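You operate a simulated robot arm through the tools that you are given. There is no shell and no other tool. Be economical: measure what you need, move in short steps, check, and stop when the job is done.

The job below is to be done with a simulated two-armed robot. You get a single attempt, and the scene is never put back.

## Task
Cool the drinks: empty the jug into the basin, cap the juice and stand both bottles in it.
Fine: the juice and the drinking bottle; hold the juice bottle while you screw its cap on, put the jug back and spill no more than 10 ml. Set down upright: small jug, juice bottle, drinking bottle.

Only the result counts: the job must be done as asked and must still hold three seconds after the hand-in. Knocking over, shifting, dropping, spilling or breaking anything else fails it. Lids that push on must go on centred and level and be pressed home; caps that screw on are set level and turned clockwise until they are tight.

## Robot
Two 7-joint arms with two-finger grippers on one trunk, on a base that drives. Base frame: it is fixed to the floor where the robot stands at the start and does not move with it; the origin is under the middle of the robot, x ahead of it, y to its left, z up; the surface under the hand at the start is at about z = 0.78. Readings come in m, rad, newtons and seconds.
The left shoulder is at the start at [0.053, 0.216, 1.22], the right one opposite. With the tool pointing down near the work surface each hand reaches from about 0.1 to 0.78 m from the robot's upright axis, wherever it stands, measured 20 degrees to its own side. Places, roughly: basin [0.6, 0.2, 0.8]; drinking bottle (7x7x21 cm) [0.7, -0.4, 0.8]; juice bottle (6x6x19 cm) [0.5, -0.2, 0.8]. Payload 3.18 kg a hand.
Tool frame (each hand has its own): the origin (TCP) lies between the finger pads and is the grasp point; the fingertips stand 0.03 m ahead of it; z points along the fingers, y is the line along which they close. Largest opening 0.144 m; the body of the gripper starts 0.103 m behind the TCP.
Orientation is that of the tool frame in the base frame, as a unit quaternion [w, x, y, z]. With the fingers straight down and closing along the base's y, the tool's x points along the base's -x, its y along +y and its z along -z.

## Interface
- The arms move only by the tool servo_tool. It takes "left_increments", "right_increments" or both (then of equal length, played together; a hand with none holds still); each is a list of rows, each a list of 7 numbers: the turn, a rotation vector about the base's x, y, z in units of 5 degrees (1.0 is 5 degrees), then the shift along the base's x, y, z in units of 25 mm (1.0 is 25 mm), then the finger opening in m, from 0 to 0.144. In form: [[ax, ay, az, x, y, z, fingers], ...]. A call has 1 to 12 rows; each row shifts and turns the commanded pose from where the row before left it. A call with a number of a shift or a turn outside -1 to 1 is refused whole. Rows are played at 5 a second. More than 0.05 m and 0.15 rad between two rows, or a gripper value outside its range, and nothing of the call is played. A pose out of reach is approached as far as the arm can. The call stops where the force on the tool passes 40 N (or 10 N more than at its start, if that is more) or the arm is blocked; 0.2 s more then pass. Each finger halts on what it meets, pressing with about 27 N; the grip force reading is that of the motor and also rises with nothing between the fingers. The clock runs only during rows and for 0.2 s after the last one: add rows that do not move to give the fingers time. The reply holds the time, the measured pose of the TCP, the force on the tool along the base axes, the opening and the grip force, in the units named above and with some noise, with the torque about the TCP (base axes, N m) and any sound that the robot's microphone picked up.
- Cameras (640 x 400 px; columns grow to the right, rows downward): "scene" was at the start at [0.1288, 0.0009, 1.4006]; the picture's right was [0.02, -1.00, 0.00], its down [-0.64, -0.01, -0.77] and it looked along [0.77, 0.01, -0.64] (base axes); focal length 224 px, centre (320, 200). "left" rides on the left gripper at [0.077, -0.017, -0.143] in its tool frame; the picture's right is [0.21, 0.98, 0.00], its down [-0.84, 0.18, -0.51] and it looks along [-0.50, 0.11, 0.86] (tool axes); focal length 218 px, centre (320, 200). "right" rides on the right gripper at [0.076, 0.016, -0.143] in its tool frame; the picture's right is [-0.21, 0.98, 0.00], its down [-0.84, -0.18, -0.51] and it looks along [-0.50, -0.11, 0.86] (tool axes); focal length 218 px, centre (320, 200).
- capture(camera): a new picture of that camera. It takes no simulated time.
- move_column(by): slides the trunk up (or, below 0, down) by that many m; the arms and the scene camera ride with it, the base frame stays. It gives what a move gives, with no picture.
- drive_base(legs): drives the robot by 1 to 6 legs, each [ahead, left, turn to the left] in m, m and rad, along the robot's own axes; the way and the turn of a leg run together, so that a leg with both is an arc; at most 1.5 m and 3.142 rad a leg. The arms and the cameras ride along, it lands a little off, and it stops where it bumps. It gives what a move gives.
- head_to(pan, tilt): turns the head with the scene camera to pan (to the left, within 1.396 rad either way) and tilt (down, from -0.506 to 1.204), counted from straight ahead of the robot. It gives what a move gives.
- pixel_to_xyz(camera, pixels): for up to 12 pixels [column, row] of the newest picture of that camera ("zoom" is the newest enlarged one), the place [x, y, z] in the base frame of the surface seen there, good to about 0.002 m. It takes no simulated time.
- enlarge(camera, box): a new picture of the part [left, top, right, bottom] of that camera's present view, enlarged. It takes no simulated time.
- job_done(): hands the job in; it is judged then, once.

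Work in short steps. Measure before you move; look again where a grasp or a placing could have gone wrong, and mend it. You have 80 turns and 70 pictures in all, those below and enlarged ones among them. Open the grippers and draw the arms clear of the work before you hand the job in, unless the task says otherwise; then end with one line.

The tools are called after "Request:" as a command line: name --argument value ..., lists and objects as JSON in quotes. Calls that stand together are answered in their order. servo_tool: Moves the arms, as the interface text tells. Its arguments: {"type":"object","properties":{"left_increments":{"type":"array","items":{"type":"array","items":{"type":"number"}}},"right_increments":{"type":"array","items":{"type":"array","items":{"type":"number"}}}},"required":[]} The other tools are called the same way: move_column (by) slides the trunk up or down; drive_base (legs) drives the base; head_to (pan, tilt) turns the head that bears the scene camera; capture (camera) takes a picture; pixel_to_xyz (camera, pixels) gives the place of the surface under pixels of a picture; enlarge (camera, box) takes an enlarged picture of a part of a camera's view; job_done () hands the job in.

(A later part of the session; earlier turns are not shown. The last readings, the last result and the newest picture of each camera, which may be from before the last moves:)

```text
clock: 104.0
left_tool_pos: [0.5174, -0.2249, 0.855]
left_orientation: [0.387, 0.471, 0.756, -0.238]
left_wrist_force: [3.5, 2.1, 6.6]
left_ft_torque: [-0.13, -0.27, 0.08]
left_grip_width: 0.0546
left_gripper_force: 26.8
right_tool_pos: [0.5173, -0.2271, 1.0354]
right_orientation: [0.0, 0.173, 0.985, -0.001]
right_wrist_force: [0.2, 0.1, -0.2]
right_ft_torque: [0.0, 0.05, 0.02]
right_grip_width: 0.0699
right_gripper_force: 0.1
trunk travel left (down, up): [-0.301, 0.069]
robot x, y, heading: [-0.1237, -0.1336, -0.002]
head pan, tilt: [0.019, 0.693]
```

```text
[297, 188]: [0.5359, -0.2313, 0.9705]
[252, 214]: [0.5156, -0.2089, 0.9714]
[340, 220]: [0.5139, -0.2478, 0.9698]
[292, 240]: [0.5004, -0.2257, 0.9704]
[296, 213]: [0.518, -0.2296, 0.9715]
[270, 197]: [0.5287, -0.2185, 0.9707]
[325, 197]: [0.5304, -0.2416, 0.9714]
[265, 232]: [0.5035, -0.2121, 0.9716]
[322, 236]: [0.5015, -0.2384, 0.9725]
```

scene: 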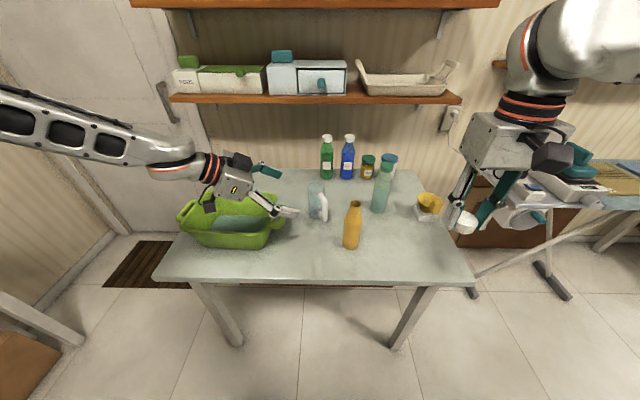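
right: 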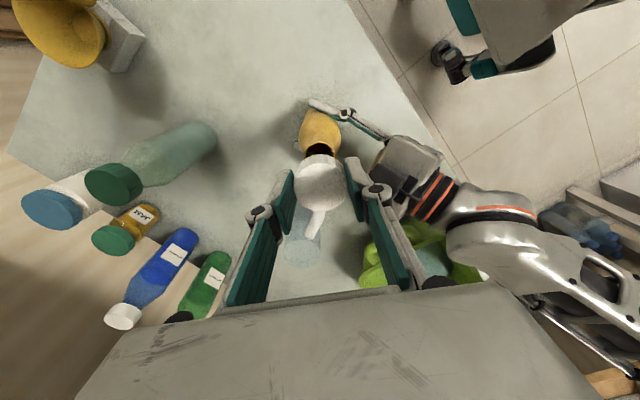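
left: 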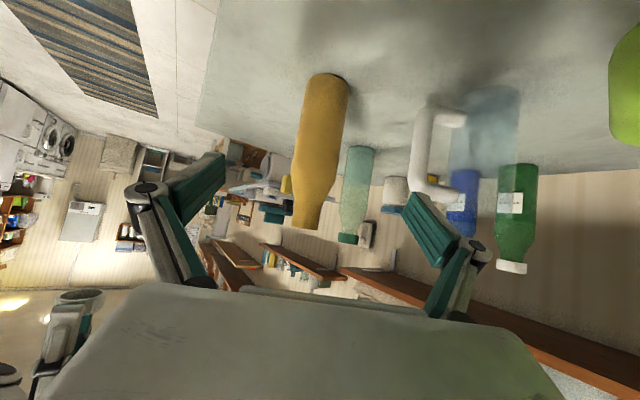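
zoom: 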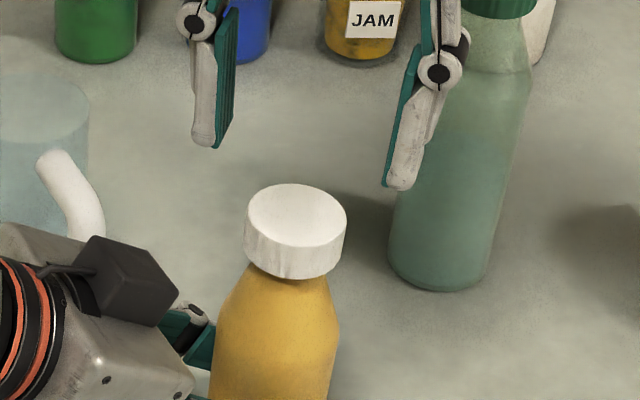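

The cap went down 1 mm, so the thread is engaging (about 3 mm per turn). Next stroke: back to +80°, regrip, and turn 120°.

Request:
servo_tool --right_increments '[[0, 0, 1, 0.03, -0.05, 0, 0.07], [0, 0, 1, 0, 0, 0, 0.07], [0, 0, 1, 0, 0, 0, 0.07], [0, 0, 1, 0, 0, 0, 0.07], [0, 0, 1, 0, 0, 0, 0.07], [0, 0, 1, 0, 0, 0, 0.07], [0, 0, 1, 0, 0, 0, 0.07], [0, 0, 1, 0, 0, 0, 0.07], [0, 0, 1, 0, 0, 0, 0.07], [0, 0, 1, 0, 0, 0, 0.07], [0, 0, 1, 0, 0, 0, 0.07], [0, 0, 1, 0, 0, 0, 0.07]]'

Request:
servo_tool --right_increments '[[0, 0, 1, 0, 0, -0.3, 0.07], [0, 0, 1, 0, 0, -0.3, 0.07], [0, 0, 1, 0, 0, -0.3, 0.07], [0, 0, 1, 0, 0, -0.3, 0.07], [0, 0, 1, 0, 0, -0.3, 0.07], [0, 0, 1, 0, 0, -0.2, 0.07], [0, 0, 1, 0, 0, -0.2, 0.07], [0, 0, 0, 0, 0, 0, 0.06], [0, 0, 0, 0, 0, 0, 0.05], [0, 0, 0, 0, 0, 0, 0.035], [0, 0, 0, 0, 0, 0, 0.02], [0, 0, 0, 0, 0, 0, 0.02]]'

Request:
servo_tool --right_increments '[[0, 0, -1, 0, 0, -0.002, 0.02], [0, 0, -1, 0, 0, -0.002, 0.02], [0, 0, -1, 0, 0, -0.002, 0.02], [0, 0, -1, 0, 0, -0.002, 0.02], [0, 0, -1, 0, 0, -0.002, 0.02], [0, 0, -1, 0, 0, -0.002, 0.02], [0, 0, -1, 0, 0, -0.002, 0.02], [0, 0, -1, 0, 0, -0.002, 0.02], [0, 0, -1, 0, 0, -0.002, 0.02], [0, 0, -1, 0, 0, -0.002, 0.02], [0, 0, -1, 0, 0, -0.002, 0.02], [0, 0, -1, 0, 0, -0.002, 0.02]]'

Request:
servo_tool --right_increments '[[0, 0, -1, 0, 0, -0.002, 0.02], [0, 0, -1, 0, 0, -0.002, 0.02], [0, 0, -1, 0, 0, -0.002, 0.02], [0, 0, -1, 0, 0, -0.002, 0.02], [0, 0, -1, 0, 0, -0.002, 0.02], [0, 0, -1, 0, 0, -0.002, 0.02], [0, 0, -1, 0, 0, -0.002, 0.02], [0, 0, -1, 0, 0, -0.002, 0.02], [0, 0, -1, 0, 0, -0.002, 0.02], [0, 0, -1, 0, 0, -0.002, 0.02], [0, 0, -1, 0, 0, -0.002, 0.02], [0, 0, -1, 0, 0, -0.002, 0.02]]'

```text
clock: 106.6
left_tool_pos: [0.5176, -0.2246, 0.8555]
left_orientation: [0.387, 0.471, 0.756, -0.238]
left_wrist_force: [0.7, 0.9, 6.0]
left_ft_torque: [-0.13, -0.19, 0.01]
left_grip_width: 0.0544
left_gripper_force: 27.4
right_tool_pos: [0.5169, -0.2287, 1.0367]
right_orientation: [0.0, -0.343, 0.939, -0.001]
right_wrist_force: [0.8, -0.2, 0.1]
right_ft_torque: [0.05, -0.03, 0.04]
right_grip_width: 0.07
right_gripper_force: 0.0
trunk travel left (down, up): [-0.301, 0.069]
robot x, y, heading: [-0.1229, -0.1317, 0.002]
head pan, tilt: [0.019, 0.693]
```

```text
clock: 109.2
left_tool_pos: [0.5169, -0.2248, 0.856]
left_orientation: [0.386, 0.471, 0.757, -0.238]
left_wrist_force: [-0.2, 0.8, 3.4]
left_ft_torque: [0.0, -0.25, 0.03]
left_grip_width: 0.0548
left_gripper_force: 26.8
right_tool_pos: [0.5165, -0.2298, 0.9885]
right_orientation: [0.0, -0.609, 0.793, -0.001]
right_wrist_force: [0.2, 0.8, 0.2]
right_ft_torque: [0.03, -0.02, -0.03]
right_grip_width: 0.0412
right_gripper_force: 27.2
trunk travel left (down, up): [-0.301, 0.069]
robot x, y, heading: [-0.1215, -0.1287, -0.004]
head pan, tilt: [0.019, 0.693]
```

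```text
clock: 111.8
left_tool_pos: [0.5177, -0.2249, 0.8547]
left_orientation: [0.386, 0.472, 0.756, -0.238]
left_wrist_force: [5.4, -4.2, 2.6]
left_ft_torque: [0.21, -0.06, -0.72]
left_grip_width: 0.0549
left_gripper_force: 27.1
right_tool_pos: [0.517, -0.2298, 0.9879]
right_orientation: [0.0, -0.13, 0.992, -0.002]
right_wrist_force: [-3.4, 3.8, 0.4]
right_ft_torque: [0.25, 0.26, 0.8]
right_grip_width: 0.0424
right_gripper_force: 26.7
trunk travel left (down, up): [-0.301, 0.069]
robot x, y, heading: [-0.1261, -0.1289, 0.002]
head pan, tilt: [0.019, 0.693]
```

```text
clock: 114.4
left_tool_pos: [0.5166, -0.2253, 0.8542]
left_orientation: [0.387, 0.47, 0.757, -0.237]
left_wrist_force: [-0.2, -6.6, 4.8]
left_ft_torque: [0.4, -0.35, -0.45]
left_grip_width: 0.0548
left_gripper_force: 26.9
right_tool_pos: [0.5172, -0.2283, 0.9883]
right_orientation: [-0.001, 0.384, 0.924, 0.0]
right_wrist_force: [1.5, 6.8, 2.9]
right_ft_torque: [0.34, -0.09, 0.51]
right_grip_width: 0.042
right_gripper_force: 26.9
trunk travel left (down, up): [-0.301, 0.069]
robot x, y, heading: [-0.1199, -0.1314, 0.004]
head pan, tilt: [0.019, 0.693]
```

z-torque rose to 0.8 N·m and the fingers then slipped: the cap is tight. I release, raise the right hand and check.

Request:
servo_tool --right_increments '[[0, 0, 0, 0, 0, 0.01, 0.05], [0, 0, 0, 0, 0, 0.1, 0.07], [0, 0, 0, 0, 0, 0.4, 0.07], [0, 0, 0.8, 0, 0, 0.8, 0.07], [0, 0, 1, 0, -0.2, 0.8, 0.07], [0, 0, 1, 0, -0.5, 0.8, 0.07], [0, 0, 1, 0, -0.8, 0.8, 0.07], [0, 0, 1, 0, -0.8, 0.8, 0.07], [0, 0, 1, 0, -0.8, 0.5, 0.07], [0, 0, 1, 0, -0.8, 0, 0.07], [0, 0, 1, 0, -0.8, 0, 0.07], [0, 0, 0.9, 0, -0.8, 0, 0.07]]'

Request:
enlarge --camera "scene" --box '[310, 160, 410, 260]'

Request:
pixel_to_xyz --camera "zoom" --pixels '[[318, 195], [295, 205], [342, 207], [317, 220], [318, 207]]'

```text
clock: 117.0
left_tool_pos: [0.5179, -0.2257, 0.8549]
left_orientation: [0.386, 0.472, 0.757, -0.237]
left_wrist_force: [0.5, -0.1, 3.1]
left_ft_torque: [-0.16, -0.06, 0.01]
left_grip_width: 0.0551
left_gripper_force: 27.1
right_tool_pos: [0.5168, -0.3684, 1.1119]
right_orientation: [0.0, 0.012, 1.0, -0.001]
right_wrist_force: [0.4, -0.2, 0.4]
right_ft_torque: [0.04, -0.02, -0.02]
right_grip_width: 0.0701
right_gripper_force: 0.0
trunk travel left (down, up): [-0.301, 0.069]
robot x, y, heading: [-0.1188, -0.131, 0.0]
head pan, tilt: [0.019, 0.693]
```

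```text
4.00 times, centred on (360, 210) of scene
```

zoom: 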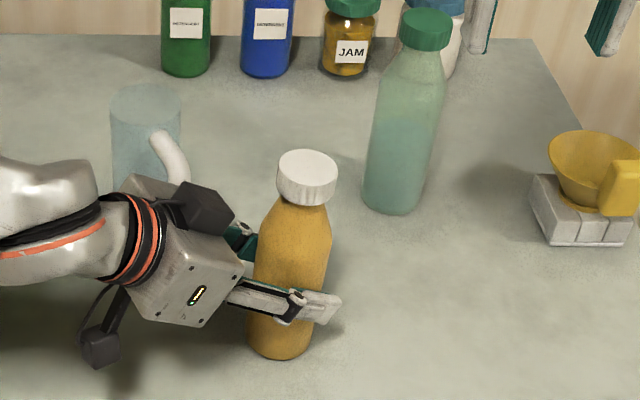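

```text
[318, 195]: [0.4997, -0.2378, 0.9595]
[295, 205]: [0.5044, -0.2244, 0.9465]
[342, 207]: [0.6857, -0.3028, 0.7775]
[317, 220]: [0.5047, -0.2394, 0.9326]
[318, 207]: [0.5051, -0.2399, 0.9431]
```

The cap is on. I check the bottle's lean by measuring the cap top and the body's front line.

Request:
pixel_to_xyz --camera "zoom" --pixels '[[307, 152], [283, 163], [333, 164], [308, 178], [308, 164], [280, 352], [250, 335], [308, 340], [290, 245], [262, 245], [322, 245]]'

```text
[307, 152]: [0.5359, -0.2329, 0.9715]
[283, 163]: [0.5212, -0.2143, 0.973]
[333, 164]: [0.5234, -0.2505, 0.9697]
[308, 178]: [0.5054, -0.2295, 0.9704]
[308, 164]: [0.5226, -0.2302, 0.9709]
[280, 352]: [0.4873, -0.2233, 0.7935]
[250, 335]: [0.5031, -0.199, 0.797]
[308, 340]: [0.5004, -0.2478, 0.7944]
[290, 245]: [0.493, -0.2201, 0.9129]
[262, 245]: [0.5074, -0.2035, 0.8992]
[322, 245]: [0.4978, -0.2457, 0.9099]
```

The bottle leans about 3° in the grip (top towards +x/−y). I lift it, correct that tilt, and carry it towards the basin.

Request:
servo_tool --left_increments '[[0, 0, 0, 0, 0, 0.3, 0.03], [-0.18, -0.13, 0, 0, 0, 0.8, 0.03], [-0.18, -0.13, 0, 0, 0, 1, 0.03], [-0.18, -0.12, 0, 0, 0, 1, 0.03], [0, 0, 0, 0, 0, 1, 0.03], [0, 0, 0, 0, 0, 1, 0.03], [0, 0, 0, 0, 0.2, 0.9, 0.03], [0, 0, 0, 0.1, 0.5, 0, 0.03], [0, 0, 0, 0.2, 0.8, 0, 0.03], [0, 0, 0, 0.2, 0.9, 0, 0.03], [0, 0, 0, 0.2, 0.9, 0, 0.03], [0, 0, 0, 0.2, 0.9, 0, 0.03]]'

Request:
servo_tool --left_increments '[[0, 0, -0.16, 0.2, 0.95, 0, 0.03], [0, 0, -0.16, 0.2, 0.95, 0, 0.03], [0, 0, -0.16, 0.2, 0.95, 0, 0.03], [0, 0, -0.16, 0.2, 0.95, 0, 0.03], [0, 0, -0.16, 0.2, 0.95, 0, 0.03], [0, 0, -0.16, 0.2, 0.95, 0, 0.03], [0, 0, -0.16, 0.1, 0.95, 0, 0.03], [0, 0, -0.16, 0, 0.9, 0, 0.03], [0, 0, -0.16, 0, 0.9, 0, 0.03], [0, 0, -0.16, 0, 0.7, 0, 0.03], [0, 0, 0, 0, 0.3, 0, 0.03], [0, 0, 0, 0, 0, 0, 0.03]]'

Request:
capture --camera "scene"

```text
clock: 119.6
left_tool_pos: [0.5395, -0.1184, 1.0087]
left_orientation: [0.41, 0.466, 0.744, -0.248]
left_wrist_force: [-0.1, 0.1, -3.4]
left_ft_torque: [0.01, -0.04, -0.01]
left_grip_width: 0.0549
left_gripper_force: 26.6
right_tool_pos: [0.5169, -0.3672, 1.1098]
right_orientation: [-0.001, 0.013, 1.0, -0.001]
right_wrist_force: [0.7, 0.1, -0.3]
right_ft_torque: [0.01, -0.04, 0.03]
right_grip_width: 0.0699
right_gripper_force: 0.2
trunk travel left (down, up): [-0.301, 0.069]
robot x, y, heading: [-0.1205, -0.129, -0.001]
head pan, tilt: [0.019, 0.693]
```

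```text
clock: 122.2
left_tool_pos: [0.5719, 0.1167, 1.0084]
left_orientation: [0.391, 0.517, 0.71, -0.276]
left_wrist_force: [-0.1, -0.3, -3.0]
left_ft_torque: [0.03, 0.02, 0.01]
left_grip_width: 0.0549
left_gripper_force: 27.4
right_tool_pos: [0.516, -0.3674, 1.1104]
right_orientation: [-0.001, 0.013, 1.0, -0.001]
right_wrist_force: [-0.7, -0.7, 0.1]
right_ft_torque: [-0.04, 0.0, -0.03]
right_grip_width: 0.0699
right_gripper_force: 0.1
trunk travel left (down, up): [-0.301, 0.069]
robot x, y, heading: [-0.1219, -0.1305, -0.001]
head pan, tilt: [0.019, 0.693]
```

```text
26 pictures are left
```

scene: 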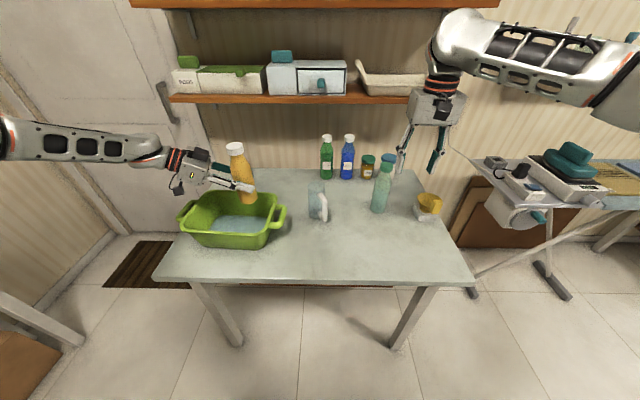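

The juice bottle is above the basin. I check its verticality and the gripper camera's clearance.

Request:
enlarge --camera "scene" --box '[160, 130, 290, 250]'

Request:
pixel_to_xyz --camera "zoom" --pixels '[[380, 45], [350, 65], [412, 62], [375, 72], [395, 130], [425, 130], [365, 130], [414, 240], [80, 200], [95, 208], [300, 290], [340, 270]]'

```text
3.33 times, centred on (225, 190) of scene
```

zoom: 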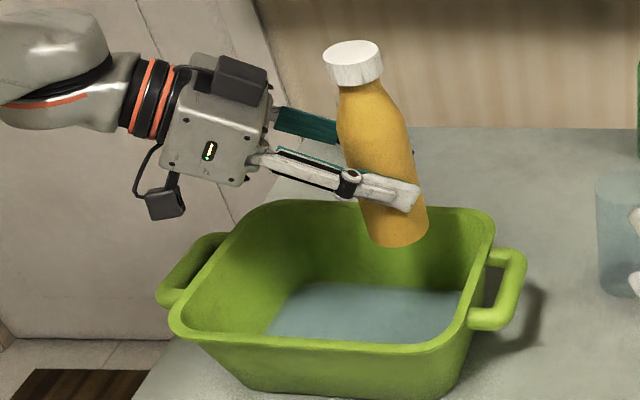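

```text
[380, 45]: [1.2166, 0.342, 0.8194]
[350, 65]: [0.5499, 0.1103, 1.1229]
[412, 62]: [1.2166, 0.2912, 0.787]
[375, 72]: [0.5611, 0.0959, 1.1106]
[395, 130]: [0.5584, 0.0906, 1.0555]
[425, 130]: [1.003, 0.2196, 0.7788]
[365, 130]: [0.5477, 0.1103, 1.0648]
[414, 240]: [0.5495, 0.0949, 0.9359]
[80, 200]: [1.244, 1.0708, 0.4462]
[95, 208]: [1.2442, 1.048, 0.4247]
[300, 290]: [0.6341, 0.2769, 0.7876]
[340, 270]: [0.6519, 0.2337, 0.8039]
```

The bottle is vertical within about 1.5°. I shift slightly (+y 12 mm), fine-correct, and lower it into the basin.

Request:
servo_tool --left_increments '[[-0.13, -0.15, 0, 0, 0.25, 0, 0.03], [0, 0, 0, 0, 0.25, -0.4, 0.03], [0, 0, 0, 0, 0, -0.8, 0.03], [0, 0, 0, 0, 0, -0.8, 0.03], [0, 0, 0, 0, 0, -0.8, 0.03], [0, 0, 0, 0, 0, -0.8, 0.03], [0, 0, 0, 0, 0, -0.8, 0.03], [0, 0, 0, 0, 0, -0.4, 0.03], [0, 0, 0, 0, 0, 0, 0.03]]'

Request:
enlarge --camera "scene" --box '[160, 130, 290, 250]'

```text
clock: 124.2
left_tool_pos: [0.575, 0.1303, 0.8848]
left_orientation: [0.398, 0.517, 0.706, -0.277]
left_wrist_force: [-0.1, -0.2, -3.4]
left_ft_torque: [0.01, 0.01, -0.04]
left_grip_width: 0.0548
left_gripper_force: 27.1
right_tool_pos: [0.5149, -0.3672, 1.1107]
right_orientation: [-0.001, 0.013, 1.0, -0.001]
right_wrist_force: [-0.1, 0.2, 0.8]
right_ft_torque: [-0.02, -0.01, 0.02]
right_grip_width: 0.0696
right_gripper_force: 0.1
trunk travel left (down, up): [-0.301, 0.069]
robot x, y, heading: [-0.1216, -0.1308, 0.002]
head pan, tilt: [0.019, 0.693]
```

```text
3.33 times, centred on (225, 190) of scene
```

zoom: 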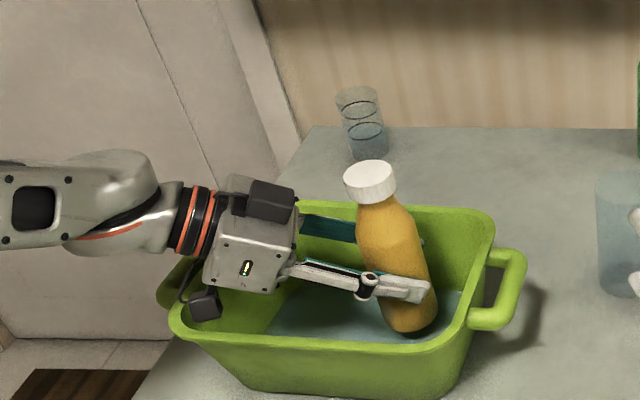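

2.6 cm left to go. I measure the camera box at (205,305) against the rim.

Request:
pixel_to_xyz --camera "zoom" --pixels '[[205, 308], [193, 312], [217, 316], [205, 320], [183, 325], [200, 343], [185, 295], [240, 343], [372, 170], [392, 190], [350, 190], [412, 330]]'

```text
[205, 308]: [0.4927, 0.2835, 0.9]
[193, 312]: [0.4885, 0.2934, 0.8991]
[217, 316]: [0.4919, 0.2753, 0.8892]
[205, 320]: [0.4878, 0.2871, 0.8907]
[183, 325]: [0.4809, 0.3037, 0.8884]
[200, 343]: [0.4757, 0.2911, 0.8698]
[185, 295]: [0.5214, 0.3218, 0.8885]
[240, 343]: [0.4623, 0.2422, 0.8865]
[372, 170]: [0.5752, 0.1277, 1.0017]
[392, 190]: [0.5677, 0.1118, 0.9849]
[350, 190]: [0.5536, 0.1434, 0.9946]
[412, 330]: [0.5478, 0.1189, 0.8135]
```

The camera box is only about 1 cm from the rim corner, so I shift +x 20 mm, −y 12 mm, then lower with small steps until contact.

Request:
servo_tool --left_increments '[[0, 0, 0, 0.4, -0.24, 0, 0.03], [0, 0, 0, 0.4, -0.24, 0, 0.03], [0, 0, 0, 0, 0, -0.3, 0.03], [0, 0, 0, 0, 0, -0.3, 0.03], [0, 0, 0, 0, 0, -0.15, 0.03], [0, 0, 0, 0, 0, -0.1, 0.03], [0, 0, 0, 0, 0, -0.08, 0.03], [0, 0, 0, 0, 0, 0, 0.03]]'

Request:
enlarge --camera "scene" --box '[160, 130, 290, 250]'

```text
clock: 126.0
left_tool_pos: [0.5917, 0.1173, 0.8644]
left_orientation: [0.399, 0.515, 0.706, -0.276]
left_wrist_force: [0.1, 0.9, -2.9]
left_ft_torque: [0.01, 0.01, 0.03]
left_grip_width: 0.0548
left_gripper_force: 26.7
right_tool_pos: [0.5169, -0.3676, 1.1108]
right_orientation: [0.0, 0.013, 1.0, -0.001]
right_wrist_force: [-0.1, 0.1, 0.3]
right_ft_torque: [0.02, -0.06, -0.04]
right_grip_width: 0.07
right_gripper_force: 0.1
trunk travel left (down, up): [-0.301, 0.069]
robot x, y, heading: [-0.1242, -0.1319, -0.003]
head pan, tilt: [0.019, 0.693]
```

```text
3.33 times, centred on (225, 190) of scene
```

zoom: 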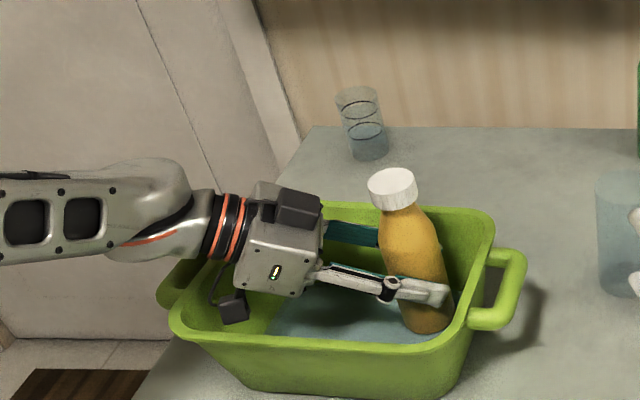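

No contact yet; I lower further in small steps.

Request:
servo_tool --left_increments '[[0, 0, 0, 0, 0, -0.06, 0.03], [0, 0, 0, 0, 0, -0.06, 0.03], [0, 0, 0, 0, 0, -0.06, 0.03], [0, 0, 0, 0, 0, -0.06, 0.03], [0, 0, 0, 0, 0, 0, 0.03]]'

```text
clock: 127.2
left_tool_pos: [0.5912, 0.1168, 0.8599]
left_orientation: [0.4, 0.515, 0.706, -0.276]
left_wrist_force: [0.9, 0.6, 3.4]
left_ft_torque: [0.21, 0.06, -0.04]
left_grip_width: 0.0548
left_gripper_force: 27.0
right_tool_pos: [0.5174, -0.367, 1.1112]
right_orientation: [0.0, 0.014, 1.0, 0.0]
right_wrist_force: [0.2, 0.0, 0.0]
right_ft_torque: [-0.01, 0.01, -0.01]
right_grip_width: 0.07
right_gripper_force: 0.0
trunk travel left (down, up): [-0.301, 0.069]
robot x, y, heading: [-0.1193, -0.1346, -0.003]
head pan, tilt: [0.019, 0.693]
```

Contact felt. I release gently, then go straight up before backing away.

Request:
servo_tool --left_increments '[[0, 0, 0, 0, 0, -0.02, 0.03], [0, 0, 0, 0, 0, 0, 0.056], [0, 0, 0, 0, 0, 0, 0.065], [0, 0, 0, 0, 0, 0, 0.08], [0, 0, 0, 0, 0, 0, 0.085], [0, 0, 0, 0, 0, 0.3, 0.085], [0, 0, 0, 0, 0, 0.8, 0.085], [0, 0, 0, 0, 0, 0.8, 0.085], [0, 0, 0, 0, 0, 0.8, 0.085]]'

Request:
enlarge --camera "scene" --box '[160, 130, 290, 250]'

```text
clock: 129.2
left_tool_pos: [0.5904, 0.1162, 0.9242]
left_orientation: [0.399, 0.516, 0.706, -0.276]
left_wrist_force: [0.8, 0.1, -0.5]
left_ft_torque: [0.0, -0.03, 0.03]
left_grip_width: 0.0848
left_gripper_force: 0.0
right_tool_pos: [0.5147, -0.3677, 1.1119]
right_orientation: [-0.001, 0.013, 1.0, -0.001]
right_wrist_force: [0.0, -0.8, -0.1]
right_ft_torque: [0.01, 0.02, 0.04]
right_grip_width: 0.0701
right_gripper_force: 0.0
trunk travel left (down, up): [-0.301, 0.069]
robot x, y, heading: [-0.1183, -0.1301, -0.003]
head pan, tilt: [0.019, 0.693]
```

```text
3.33 times, centred on (225, 190) of scene
```

zoom: 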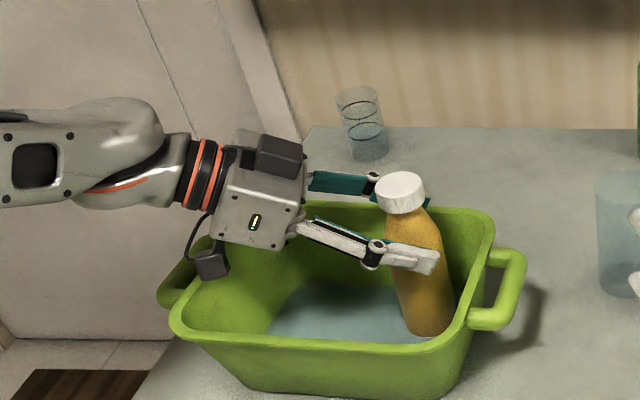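

The juice bottle stands upright in the basin. The left hand now backs off along its approach line and rises clear.

Request:
servo_tool --left_increments '[[0, 0, 0, -0.28, 0.8, 0.53, 0.085], [0, 0, 0, -0.28, 0.8, 0.53, 0.085], [0, 0, 0, -0.28, 0.8, 0.53, 0.085], [0, 0, 0, -0.28, 0.8, 0.53, 0.085], [0, 0, 0, -0.28, 0.8, 0.6, 0.085], [0, 0, 0, -0.28, 0.6, 0.8, 0.085], [0, 0, 0, -0.8, 0, 0.8, 0.085], [0, 0, 0, -1, 0, 0.8, 0.085], [0, 0, 0, -1, 0, 0.5, 0.085], [0, 0, 0, -1, 0, 0, 0.085], [0, 0, 0, -0.8, 0, 0, 0.085]]'

Request:
capture --camera "scene"

```text
clock: 131.6
left_tool_pos: [0.4978, 0.237, 1.0541]
left_orientation: [0.4, 0.516, 0.705, -0.279]
left_wrist_force: [-0.4, 0.5, -0.4]
left_ft_torque: [0.02, 0.02, -0.03]
left_grip_width: 0.0849
left_gripper_force: 0.1
left hand out of reach, approached as far as the arm can: row 9, 10, 11
right_tool_pos: [0.5154, -0.3676, 1.1097]
right_orientation: [-0.001, 0.013, 1.0, -0.001]
right_wrist_force: [0.0, 0.9, 0.5]
right_ft_torque: [0.02, 0.06, -0.01]
right_grip_width: 0.0701
right_gripper_force: 0.0
trunk travel left (down, up): [-0.301, 0.069]
robot x, y, heading: [-0.1184, -0.1307, 0.002]
head pan, tilt: [0.019, 0.693]
```

```text
21 pictures are left
```

scene: 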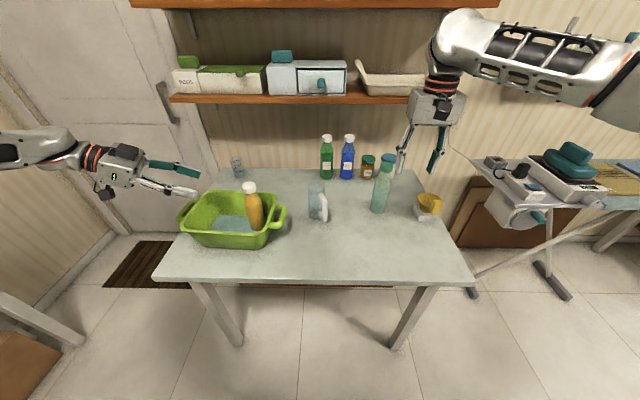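

The left hand is still over the basin's left side; I move it further left and up so the right hand can place there.

Request:
servo_tool --left_increments '[[0, 0, 0, 0, 0.9, 0.3, 0.085], [0, 0, 0, 0, 0.9, 0.3, 0.085], [0, 0, 0.5, 0, 0.9, 0.3, 0.085], [0, 0, 0.5, 0, 0.9, 0.3, 0.085], [0, 0, 0.5, 0, 0.9, 0.3, 0.085], [0, 0, 0.5, 0, 0.9, 0.3, 0.085], [0, 0, 0.5, 0, 0.9, 0.3, 0.085], [0, 0, 0.5, 0, 0.9, 0.3, 0.085], [0, 0, 0.5, -0.5, 0.9, 0, 0.085], [0, 0, 0.5, -0.5, 0.9, 0, 0.085]]'

Request:
drive_base --legs '[[0.15, 0, 0]]'

Request:
capture --camera "right"

```text
clock: 133.8
left_tool_pos: [0.4944, 0.478, 1.1094]
left_orientation: [0.441, 0.387, 0.784, -0.205]
left_wrist_force: [0.1, 0.3, -0.6]
left_ft_torque: [-0.01, 0.0, -0.02]
left_grip_width: 0.0852
left_gripper_force: 0.1
left hand out of reach, approached as far as the arm can: row 5, 7, 9, 10
right_tool_pos: [0.516, -0.3671, 1.1105]
right_orientation: [0.0, 0.014, 1.0, -0.001]
right_wrist_force: [1.2, 0.3, -0.1]
right_ft_torque: [-0.02, -0.05, 0.01]
right_grip_width: 0.0701
right_gripper_force: 0.0
trunk travel left (down, up): [-0.301, 0.069]
robot x, y, heading: [-0.1232, -0.1293, -0.003]
head pan, tilt: [0.019, 0.693]
```

```text
clock: 135.2
left_tool_pos: [0.6437, 0.4798, 1.1099]
left_orientation: [0.441, 0.385, 0.785, -0.205]
left_wrist_force: [0.3, -0.3, -0.2]
left_ft_torque: [-0.02, 0.01, -0.05]
left_grip_width: 0.085
left_gripper_force: 0.0
right_tool_pos: [0.6686, -0.3651, 1.1092]
right_orientation: [-0.001, 0.012, 1.0, 0.0]
right_wrist_force: [0.1, -0.1, 0.0]
right_ft_torque: [-0.02, 0.04, -0.02]
right_grip_width: 0.0698
right_gripper_force: 0.0
trunk travel left (down, up): [-0.301, 0.069]
robot x, y, heading: [0.0273, -0.1304, 0.004]
head pan, tilt: [0.019, 0.693]
```

```text
20 pictures are left
```

right: 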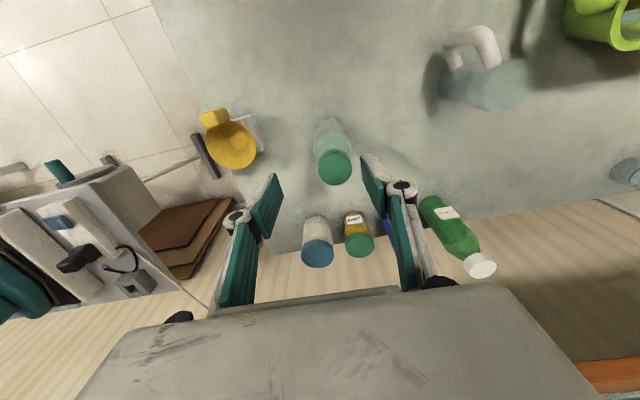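

The bottle cap is at (334,167); I measure it and the bottle body.

Request:
pixel_to_xyz --camera "right" --pixels '[[334, 167], [319, 165], [349, 167], [334, 152], [334, 181], [332, 140], [322, 125], [345, 130]]'

```text
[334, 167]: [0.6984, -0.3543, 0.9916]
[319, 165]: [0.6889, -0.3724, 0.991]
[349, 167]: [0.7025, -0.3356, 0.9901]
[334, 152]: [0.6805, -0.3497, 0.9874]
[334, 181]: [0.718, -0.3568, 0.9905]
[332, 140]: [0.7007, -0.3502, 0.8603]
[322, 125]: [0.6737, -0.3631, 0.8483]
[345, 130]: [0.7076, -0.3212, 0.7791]
```

Cap centre (0.699,−0.354). I open to 0.12, centre over the bottle and descend around its body.

Request:
servo_tool --right_increments '[[0, 0, 0, 0.6, 0.22, 0, 0.12], [0, 0, 0, 0.6, 0.22, 0, 0.12], [0, 0, 0, 0, 0, -0.8, 0.12], [0, 0, 0, 0, 0, -0.8, 0.12], [0, 0, 0, 0, 0, -0.8, 0.12], [0, 0, 0, 0, 0, -0.8, 0.12], [0, 0, 0, 0, 0, -0.8, 0.12]]'

Request:
capture --camera "right"

```text
clock: 136.8
left_tool_pos: [0.6423, 0.4795, 1.1107]
left_orientation: [0.441, 0.385, 0.784, -0.204]
left_wrist_force: [0.4, 0.5, 0.5]
left_ft_torque: [-0.03, 0.01, -0.04]
left_grip_width: 0.0851
left_gripper_force: 0.1
right_tool_pos: [0.6976, -0.3563, 1.0115]
right_orientation: [0.0, 0.011, 1.0, -0.001]
right_wrist_force: [0.2, -0.5, -0.3]
right_ft_torque: [0.0, -0.01, 0.03]
right_grip_width: 0.1198
right_gripper_force: 0.1
trunk travel left (down, up): [-0.301, 0.069]
robot x, y, heading: [0.0265, -0.1284, 0.004]
head pan, tilt: [0.019, 0.693]
```

```text
19 pictures are left
```

right: 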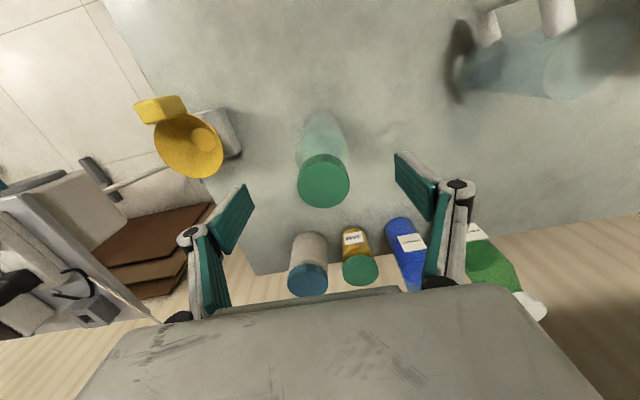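

Centred. I check the yellow funnel's nearest edge before descending.

Request:
pixel_to_xyz --camera "right" --pixels '[[220, 150], [212, 170], [238, 145], [232, 125], [292, 265], [327, 270]]'

```text
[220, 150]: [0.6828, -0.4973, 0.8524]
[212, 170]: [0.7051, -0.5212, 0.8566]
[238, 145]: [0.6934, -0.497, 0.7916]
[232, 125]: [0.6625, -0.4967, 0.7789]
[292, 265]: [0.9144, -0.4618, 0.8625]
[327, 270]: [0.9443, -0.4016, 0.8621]
```

The funnel (y −0.497) is well clear of the finger (y −0.43). I descend and close.

Request:
servo_tool --right_increments '[[0, 0, 0, 0, 0.06, -0.8, 0.12], [0, 0, 0, 0, 0, -0.8, 0.12], [0, 0, 0, 0, 0, -0.8, 0.12], [0, 0, 0, 0, 0, -0.8, 0.12], [0, 0, 0, 0, 0, -0.8, 0.12], [0, 0, 0, 0, 0, -0.4, 0.12], [0, 0, 0, 0, 0, 0, 0.1], [0, 0, 0, 0, 0, 0, 0.08], [0, 0, 0, 0, 0, 0, 0.065], [0, 0, 0, 0, 0, 0, 0.05], [0, 0, 0, 0, 0, 0, 0.04]]'

Request:
capture --camera "right"

```text
clock: 139.2
left_tool_pos: [0.643, 0.479, 1.1104]
left_orientation: [0.441, 0.385, 0.784, -0.205]
left_wrist_force: [-0.3, 0.2, -0.2]
left_ft_torque: [0.02, 0.02, -0.03]
left_grip_width: 0.0848
left_gripper_force: 0.1
right_tool_pos: [0.6957, -0.3532, 0.9005]
right_orientation: [0.0, 0.011, 1.0, -0.001]
right_wrist_force: [-0.1, -1.0, 1.0]
right_ft_torque: [-0.03, -0.04, 0.01]
right_grip_width: 0.0611
right_gripper_force: 26.9
trunk travel left (down, up): [-0.301, 0.069]
robot x, y, heading: [0.0262, -0.1296, -0.0]
head pan, tilt: [0.019, 0.693]
```

```text
18 pictures are left
```

right: 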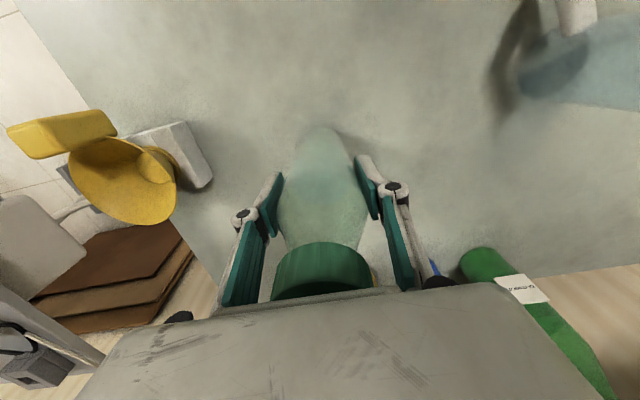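

Gripped at 0.061 m. I lift 2 cm as a test.

Request:
servo_tool --right_increments '[[0, 0, 0, 0, 0, 0.2, 0.03], [0, 0, 0, 0, 0, 0.3, 0.03], [0, 0, 0, 0, 0, 0.3, 0.03], [0, 0, 0, 0, 0, 0, 0.03], [0, 0, 0, 0, 0, 0, 0.03]]'

Request:
capture --camera "right"

```text
clock: 140.4
left_tool_pos: [0.6428, 0.4794, 1.1112]
left_orientation: [0.441, 0.386, 0.784, -0.204]
left_wrist_force: [-0.1, 0.1, -1.5]
left_ft_torque: [-0.04, 0.01, 0.01]
left_grip_width: 0.085
left_gripper_force: 0.1
right_tool_pos: [0.6975, -0.3519, 0.9208]
right_orientation: [-0.001, 0.012, 1.0, -0.001]
right_wrist_force: [-1.5, 0.8, -3.8]
right_ft_torque: [0.0, 0.03, 0.01]
right_grip_width: 0.0609
right_gripper_force: 27.0
trunk travel left (down, up): [-0.301, 0.069]
robot x, y, heading: [0.0267, -0.1294, 0.006]
head pan, tilt: [0.019, 0.693]
```

```text
17 pictures are left
```

right: 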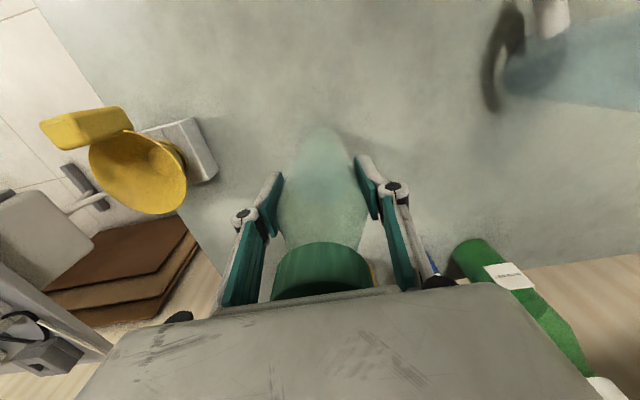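

Bottle held securely (3.8 N). I lift to z 1.07 and pull back to x≈0.50 to pass clear of jug and juice.

Request:
servo_tool --right_increments '[[0, 0, 0, 0, 0, 0.6, 0.03], [0, 0, 0, 0, 0, 0.9, 0.03], [0, 0, 0, 0, 0, 1, 0.03], [0, 0, 0, 0, 0, 1, 0.03], [0, 0, 0, 0, 0, 1, 0.03], [0, 0, 0, -0.4, 0, 1, 0.03], [0, 0, 0, -0.8, 0, 0.5, 0.03], [0, 0, 0, -0.9, 0, 0, 0.03], [0, 0, 0, -0.9, 0, 0, 0.03], [0, 0, 0, -0.9, 0, 0, 0.03], [0, 0, 0, -0.9, 0, 0, 0.03], [0, 0, 0, -0.9, 0, 0, 0.03]]'

Request:
servo_tool --right_increments '[[0, 0, 0, -0.9, 0, 0, 0.03], [0, 0, 0, -0.8, 0.3, 0, 0.03], [0, 0, 0, -0.6, 0.6, 0, 0.03], [0, 0, 0, -0.4, 0.8, 0, 0.03], [0, 0, 0, 0, 0.9, 0, 0.03], [0, 0, 0, 0, 0.9, 0, 0.03], [0, 0, 0, 0, 0.9, 0, 0.03], [0, 0, 0, 0, 0.9, 0, 0.03], [0, 0, 0, 0, 0.9, 0, 0.03], [0, 0, 0, 0, 0.5, 0, 0.03]]'

Request:
drive_base --legs '[[0, 0.15, 0]]'

Request:
capture --camera "scene"

```text
clock: 143.0
left_tool_pos: [0.642, 0.4799, 1.1106]
left_orientation: [0.442, 0.386, 0.784, -0.205]
left_wrist_force: [0.3, 0.2, -0.4]
left_ft_torque: [0.01, 0.0, 0.03]
left_grip_width: 0.085
left_gripper_force: 0.2
right_tool_pos: [0.5528, -0.3509, 1.0711]
right_orientation: [-0.001, 0.012, 1.0, -0.001]
right_wrist_force: [-1.3, -0.9, -2.9]
right_ft_torque: [-0.03, 0.02, 0.01]
right_grip_width: 0.0609
right_gripper_force: 27.1
trunk travel left (down, up): [-0.301, 0.069]
robot x, y, heading: [0.0272, -0.1321, 0.005]
head pan, tilt: [0.019, 0.693]
```

```text
clock: 145.2
left_tool_pos: [0.6422, 0.4794, 1.1106]
left_orientation: [0.442, 0.385, 0.784, -0.204]
left_wrist_force: [-0.6, -0.2, 0.3]
left_ft_torque: [-0.03, 0.02, -0.02]
left_grip_width: 0.0851
left_gripper_force: 0.1
right_tool_pos: [0.4855, -0.1869, 1.0703]
right_orientation: [-0.002, 0.013, 1.0, 0.0]
right_wrist_force: [-0.6, -0.6, -3.8]
right_ft_torque: [0.01, 0.02, -0.01]
right_grip_width: 0.0606
right_gripper_force: 27.1
trunk travel left (down, up): [-0.301, 0.069]
robot x, y, heading: [0.0253, -0.128, 0.004]
head pan, tilt: [0.019, 0.693]
```

```text
clock: 147.1
left_tool_pos: [0.6423, 0.6299, 1.1095]
left_orientation: [0.441, 0.385, 0.784, -0.205]
left_wrist_force: [0.5, 0.1, 1.0]
left_ft_torque: [0.0, 0.0, 0.02]
left_grip_width: 0.0848
left_gripper_force: 0.0
right_tool_pos: [0.4846, -0.0353, 1.0716]
right_orientation: [-0.001, 0.011, 1.0, 0.0]
right_wrist_force: [0.9, 0.2, -3.3]
right_ft_torque: [0.0, 0.03, 0.01]
right_grip_width: 0.0608
right_gripper_force: 27.1
trunk travel left (down, up): [-0.301, 0.069]
robot x, y, heading: [0.0271, 0.0231, 0.003]
head pan, tilt: [0.019, 0.693]
```

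```text
16 pictures are left
```

scene: 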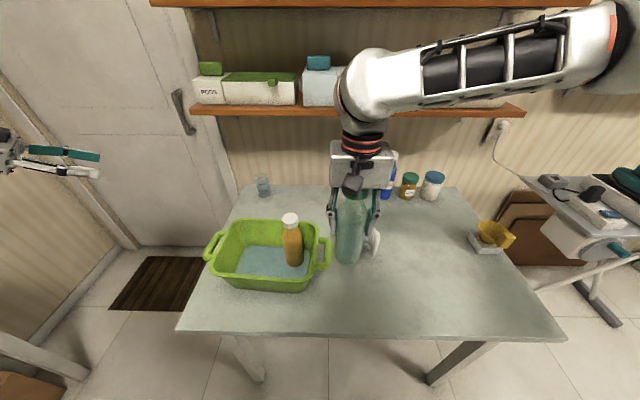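

The left arm is clear. I look into the basin for the placement spot.

Request:
enlarge --camera "scene" --box '[195, 195, 335, 300]'

Request:
pixel_to_xyz --camera "zoom" --pixels '[[435, 85], [435, 120], [450, 310], [420, 300], [195, 335], [240, 245], [310, 330], [350, 360], [150, 345], [200, 200], [320, 240], [250, 300]]'

```text
3.81 times, centred on (265, 248) of scene
```

zoom: 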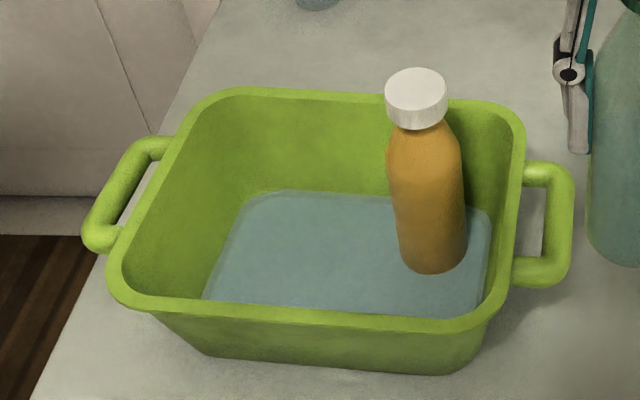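

```text
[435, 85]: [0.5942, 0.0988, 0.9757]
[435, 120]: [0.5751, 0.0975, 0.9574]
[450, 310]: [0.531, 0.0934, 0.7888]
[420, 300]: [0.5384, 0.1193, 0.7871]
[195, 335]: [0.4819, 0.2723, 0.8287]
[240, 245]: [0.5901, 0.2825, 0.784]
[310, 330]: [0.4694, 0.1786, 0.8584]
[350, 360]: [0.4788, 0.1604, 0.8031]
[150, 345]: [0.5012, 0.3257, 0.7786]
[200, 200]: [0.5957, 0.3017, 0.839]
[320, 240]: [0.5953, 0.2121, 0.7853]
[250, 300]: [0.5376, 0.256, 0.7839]
```

The juice stands well at about (0.594,0.105); the spot (0.567,0.22) is free. I carry the drinking bottle there at height.

Request:
servo_tool --right_increments '[[0, 0, 0, 0, 0.5, 0, 0.03], [0, 0, 0, 0, 0.9, 0, 0.03], [0, 0, 0, 0, 1, 0, 0.03], [0, 0, 0, 0, 1, 0, 0.03], [0, 0, 0, 0, 1, 0, 0.03], [0, 0, 0, 0, 1, 0, 0.03], [0, 0, 0, 0, 1, 0, 0.03], [0, 0, 0, 0, 1, 0, 0.03], [0, 0, 0, 0, 1, 0, 0.03], [0, 0, 0, 0.3, 0.9, 0, 0.03], [0, 0, 0, 0.6, 0.6, 0, 0.03], [0, 0, 0, 0.6, 0.3, 0, 0.03]]'

Request:
servo_tool --right_increments '[[0, 0, 0, 0.6, 0, 0, 0.03], [0, 0, 0, 0.6, 0, 0, 0.03], [0, 0, 0, 0.4, 0, 0, 0.03], [0, 0, 0, 0.2, 0, 0, 0.03], [0, 0, 0, 0, 0, 0, 0.03]]'

Request:
enlarge --camera "scene" --box '[175, 140, 345, 300]'

```text
clock: 149.6
left_tool_pos: [0.6429, 0.6292, 1.1107]
left_orientation: [0.441, 0.386, 0.784, -0.205]
left_wrist_force: [-1.1, -0.1, 0.0]
left_ft_torque: [0.01, 0.04, -0.01]
left_grip_width: 0.085
left_gripper_force: 0.0
right_tool_pos: [0.5706, 0.1613, 1.1206]
right_orientation: [-0.001, 0.081, 0.995, 0.054]
right_wrist_force: [-0.2, -0.4, -3.1]
right_ft_torque: [0.04, 0.02, -0.02]
right_grip_width: 0.0606
right_gripper_force: 26.9
right hand out of reach, approached as far as the arm can: row 12
trunk travel left (down, up): [-0.301, 0.069]
robot x, y, heading: [0.0257, 0.0221, 0.006]
head pan, tilt: [0.019, 0.693]
stopped in row 12 (right hand): the arm was blocked; the commanded pose is now the measured one
```

```text
clock: 150.8
left_tool_pos: [0.642, 0.6301, 1.1105]
left_orientation: [0.441, 0.385, 0.784, -0.205]
left_wrist_force: [0.5, -0.3, 0.2]
left_ft_torque: [0.0, 0.03, 0.0]
left_grip_width: 0.0847
left_gripper_force: 0.1
right_tool_pos: [0.6213, 0.1521, 1.1235]
right_orientation: [-0.005, 0.09, 0.994, 0.061]
right_wrist_force: [-0.7, -0.6, -2.5]
right_ft_torque: [0.0, 0.03, -0.03]
right_grip_width: 0.0607
right_gripper_force: 26.8
trunk travel left (down, up): [-0.301, 0.069]
robot x, y, heading: [0.0258, 0.0212, 0.005]
head pan, tilt: [0.019, 0.693]
```

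```text
2.50 times, centred on (260, 220) of scene
```

zoom: 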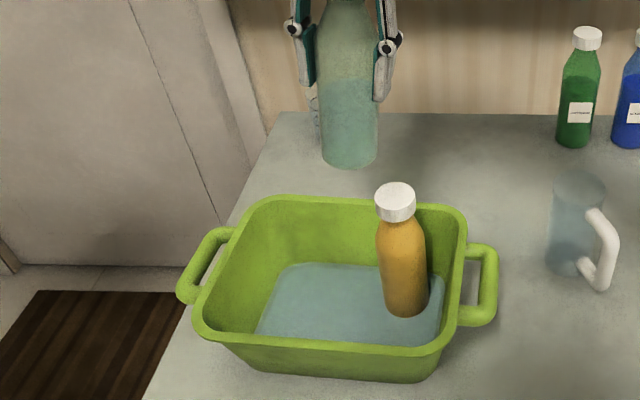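

The right arm jammed while crossing the body. I drive the base further left 0.13 m so that the arm needs less crossing.

Request:
drive_base --legs '[[0, 0.13, 0]]'

Request:
capture --camera "scene"

```text
clock: 152.6
left_tool_pos: [0.6423, 0.7619, 1.1103]
left_orientation: [0.442, 0.386, 0.783, -0.205]
left_wrist_force: [-0.3, 0.6, -0.1]
left_ft_torque: [-0.02, 0.0, -0.05]
left_grip_width: 0.0848
left_gripper_force: 0.1
right_tool_pos: [0.6208, 0.2851, 1.1251]
right_orientation: [-0.004, 0.09, 0.994, 0.061]
right_wrist_force: [0.1, -0.3, -1.9]
right_ft_torque: [-0.05, 0.03, 0.04]
right_grip_width: 0.0609
right_gripper_force: 26.4
trunk travel left (down, up): [-0.301, 0.069]
robot x, y, heading: [0.0274, 0.1535, 0.002]
head pan, tilt: [0.019, 0.693]
```

```text
13 pictures are left
```

scene: 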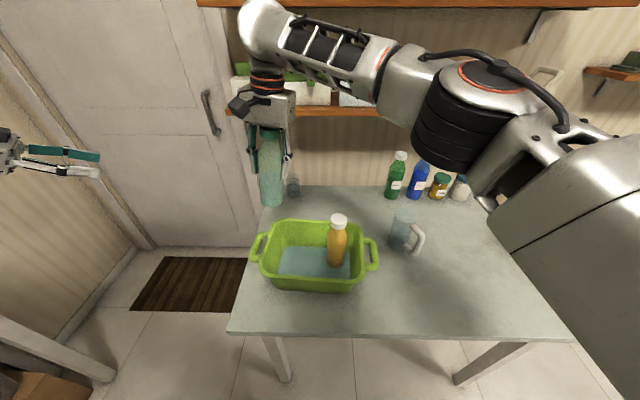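

Room is better now. I straighten the 7° tilt and move above (0.567,0.222).

Request:
servo_tool --right_increments '[[-0.28, 0, 0, -0.36, -0.42, -0.3, 0.03], [-0.28, 0, 0, -0.36, -0.42, -0.3, 0.03], [-0.28, 0, 0, -0.36, -0.42, -0.3, 0.03], [-0.28, 0, 0, -0.36, -0.42, -0.3, 0.03], [-0.28, 0, 0, -0.36, -0.42, -0.3, 0.03], [0, 0, 0, -0.36, -0.42, -0.3, 0.03], [0, 0, 0, 0, 0, 0, 0.03]]'

Request:
enlarge --camera "scene" --box '[220, 80, 400, 300]'

```text
clock: 154.2
left_tool_pos: [0.6417, 0.7623, 1.1104]
left_orientation: [0.441, 0.386, 0.784, -0.205]
left_wrist_force: [-0.4, 0.3, 0.2]
left_ft_torque: [-0.02, -0.01, 0.0]
left_grip_width: 0.085
left_gripper_force: 0.0
right_tool_pos: [0.5672, 0.2229, 1.0817]
right_orientation: [0.001, 0.091, 0.996, 0.0]
right_wrist_force: [-1.0, 0.0, -1.8]
right_ft_torque: [0.0, 0.01, -0.01]
right_grip_width: 0.0604
right_gripper_force: 27.2
trunk travel left (down, up): [-0.301, 0.069]
robot x, y, heading: [0.0279, 0.1515, 0.002]
head pan, tilt: [0.019, 0.693]
```

```text
1.82 times, centred on (310, 190) of scene
```

zoom: 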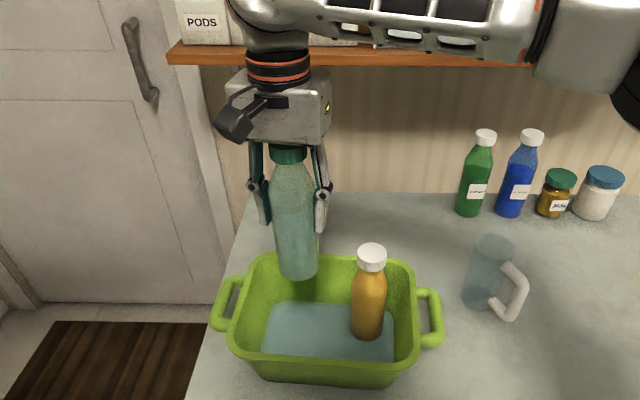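

Upright above the spot. I lower to about 1.5 cm above the floor.

Request:
servo_tool --right_increments '[[0, 0, 0, 0, 0, -0.5, 0.03], [0, 0, 0, 0, 0, -0.8, 0.03], [0, 0, 0, 0, 0, -0.8, 0.03], [0, 0, 0, 0, 0, -0.8, 0.03], [0, 0, 0, 0, 0, -0.8, 0.03], [0, 0, 0, 0, 0, -0.8, 0.03], [0, 0, 0, 0, 0, -0.8, 0.03], [0, 0, 0, 0, 0, -0.6, 0.03], [0, 0, 0, 0, 0, -0.4, 0.03], [0, 0, 0, 0, 0, 0, 0.03]]'

Request:
servo_tool --right_increments '[[0, 0, 0, 0, 0, -0.12, 0.03], [0, 0, 0, 0, 0, -0.1, 0.03], [0, 0, 0, 0, 0, -0.08, 0.03], [0, 0, 0, 0, 0, -0.08, 0.03], [0, 0, 0, 0, 0, 0, 0.03]]'

```text
clock: 156.4
left_tool_pos: [0.6426, 0.7616, 1.1103]
left_orientation: [0.441, 0.386, 0.784, -0.204]
left_wrist_force: [0.5, 0.0, 0.7]
left_ft_torque: [0.0, 0.0, 0.02]
left_grip_width: 0.0849
left_gripper_force: 0.1
right_tool_pos: [0.5663, 0.2202, 0.9213]
right_orientation: [0.001, 0.091, 0.996, 0.0]
right_wrist_force: [0.2, -0.3, -2.3]
right_ft_torque: [0.03, 0.01, 0.0]
right_grip_width: 0.0606
right_gripper_force: 27.2
trunk travel left (down, up): [-0.301, 0.069]
robot x, y, heading: [0.029, 0.1559, 0.003]
head pan, tilt: [0.019, 0.693]
```

```text
clock: 157.6
left_tool_pos: [0.6429, 0.7615, 1.1111]
left_orientation: [0.441, 0.386, 0.784, -0.206]
left_wrist_force: [0.3, -0.3, 0.1]
left_ft_torque: [0.0, 0.02, -0.01]
left_grip_width: 0.0848
left_gripper_force: 0.0
right_tool_pos: [0.5666, 0.2216, 0.9117]
right_orientation: [0.002, 0.091, 0.996, -0.001]
right_wrist_force: [0.5, -0.2, -2.6]
right_ft_torque: [-0.02, 0.01, 0.01]
right_grip_width: 0.0606
right_gripper_force: 27.1
trunk travel left (down, up): [-0.301, 0.069]
robot x, y, heading: [0.0273, 0.1513, 0.0]
head pan, tilt: [0.019, 0.693]
5 turns are left
```

Only a few turns remain: I lower the last ~7 mm, release, and rise straight up.

Request:
servo_tool --right_increments '[[0, 0, 0, 0, 0, -0.08, 0.03], [0, 0, 0, 0, 0, -0.08, 0.03], [0, 0, 0, 0, 0, -0.06, 0.03], [0, 0, 0, 0, 0, -0.05, 0.03], [0, 0, 0, 0, 0, 0, 0.03]]'

Request:
enlarge --camera "scene" --box '[220, 140, 400, 300]'

```text
clock: 158.8
left_tool_pos: [0.6426, 0.7624, 1.1099]
left_orientation: [0.441, 0.385, 0.784, -0.204]
left_wrist_force: [0.5, 0.9, 0.0]
left_ft_torque: [0.0, 0.01, 0.01]
left_grip_width: 0.0848
left_gripper_force: 0.0
right_tool_pos: [0.5675, 0.2213, 0.9073]
right_orientation: [0.001, 0.091, 0.996, 0.0]
right_wrist_force: [-0.5, -0.1, -2.9]
right_ft_torque: [0.01, 0.0, 0.02]
right_grip_width: 0.0608
right_gripper_force: 27.2
trunk travel left (down, up): [-0.301, 0.069]
robot x, y, heading: [0.0311, 0.1534, 0.006]
head pan, tilt: [0.019, 0.693]
```

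```text
2.50 times, centred on (310, 220) of scene
4 turns are left
```

zoom: 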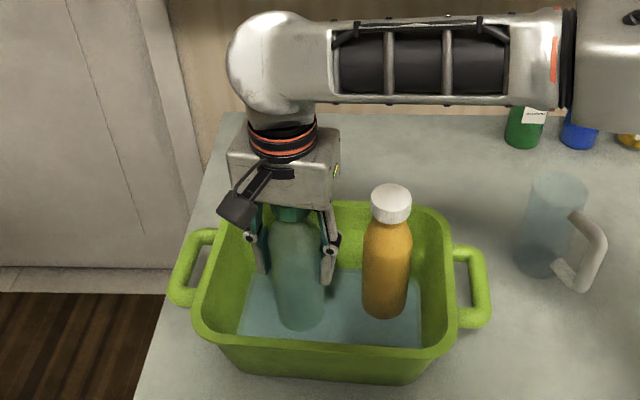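

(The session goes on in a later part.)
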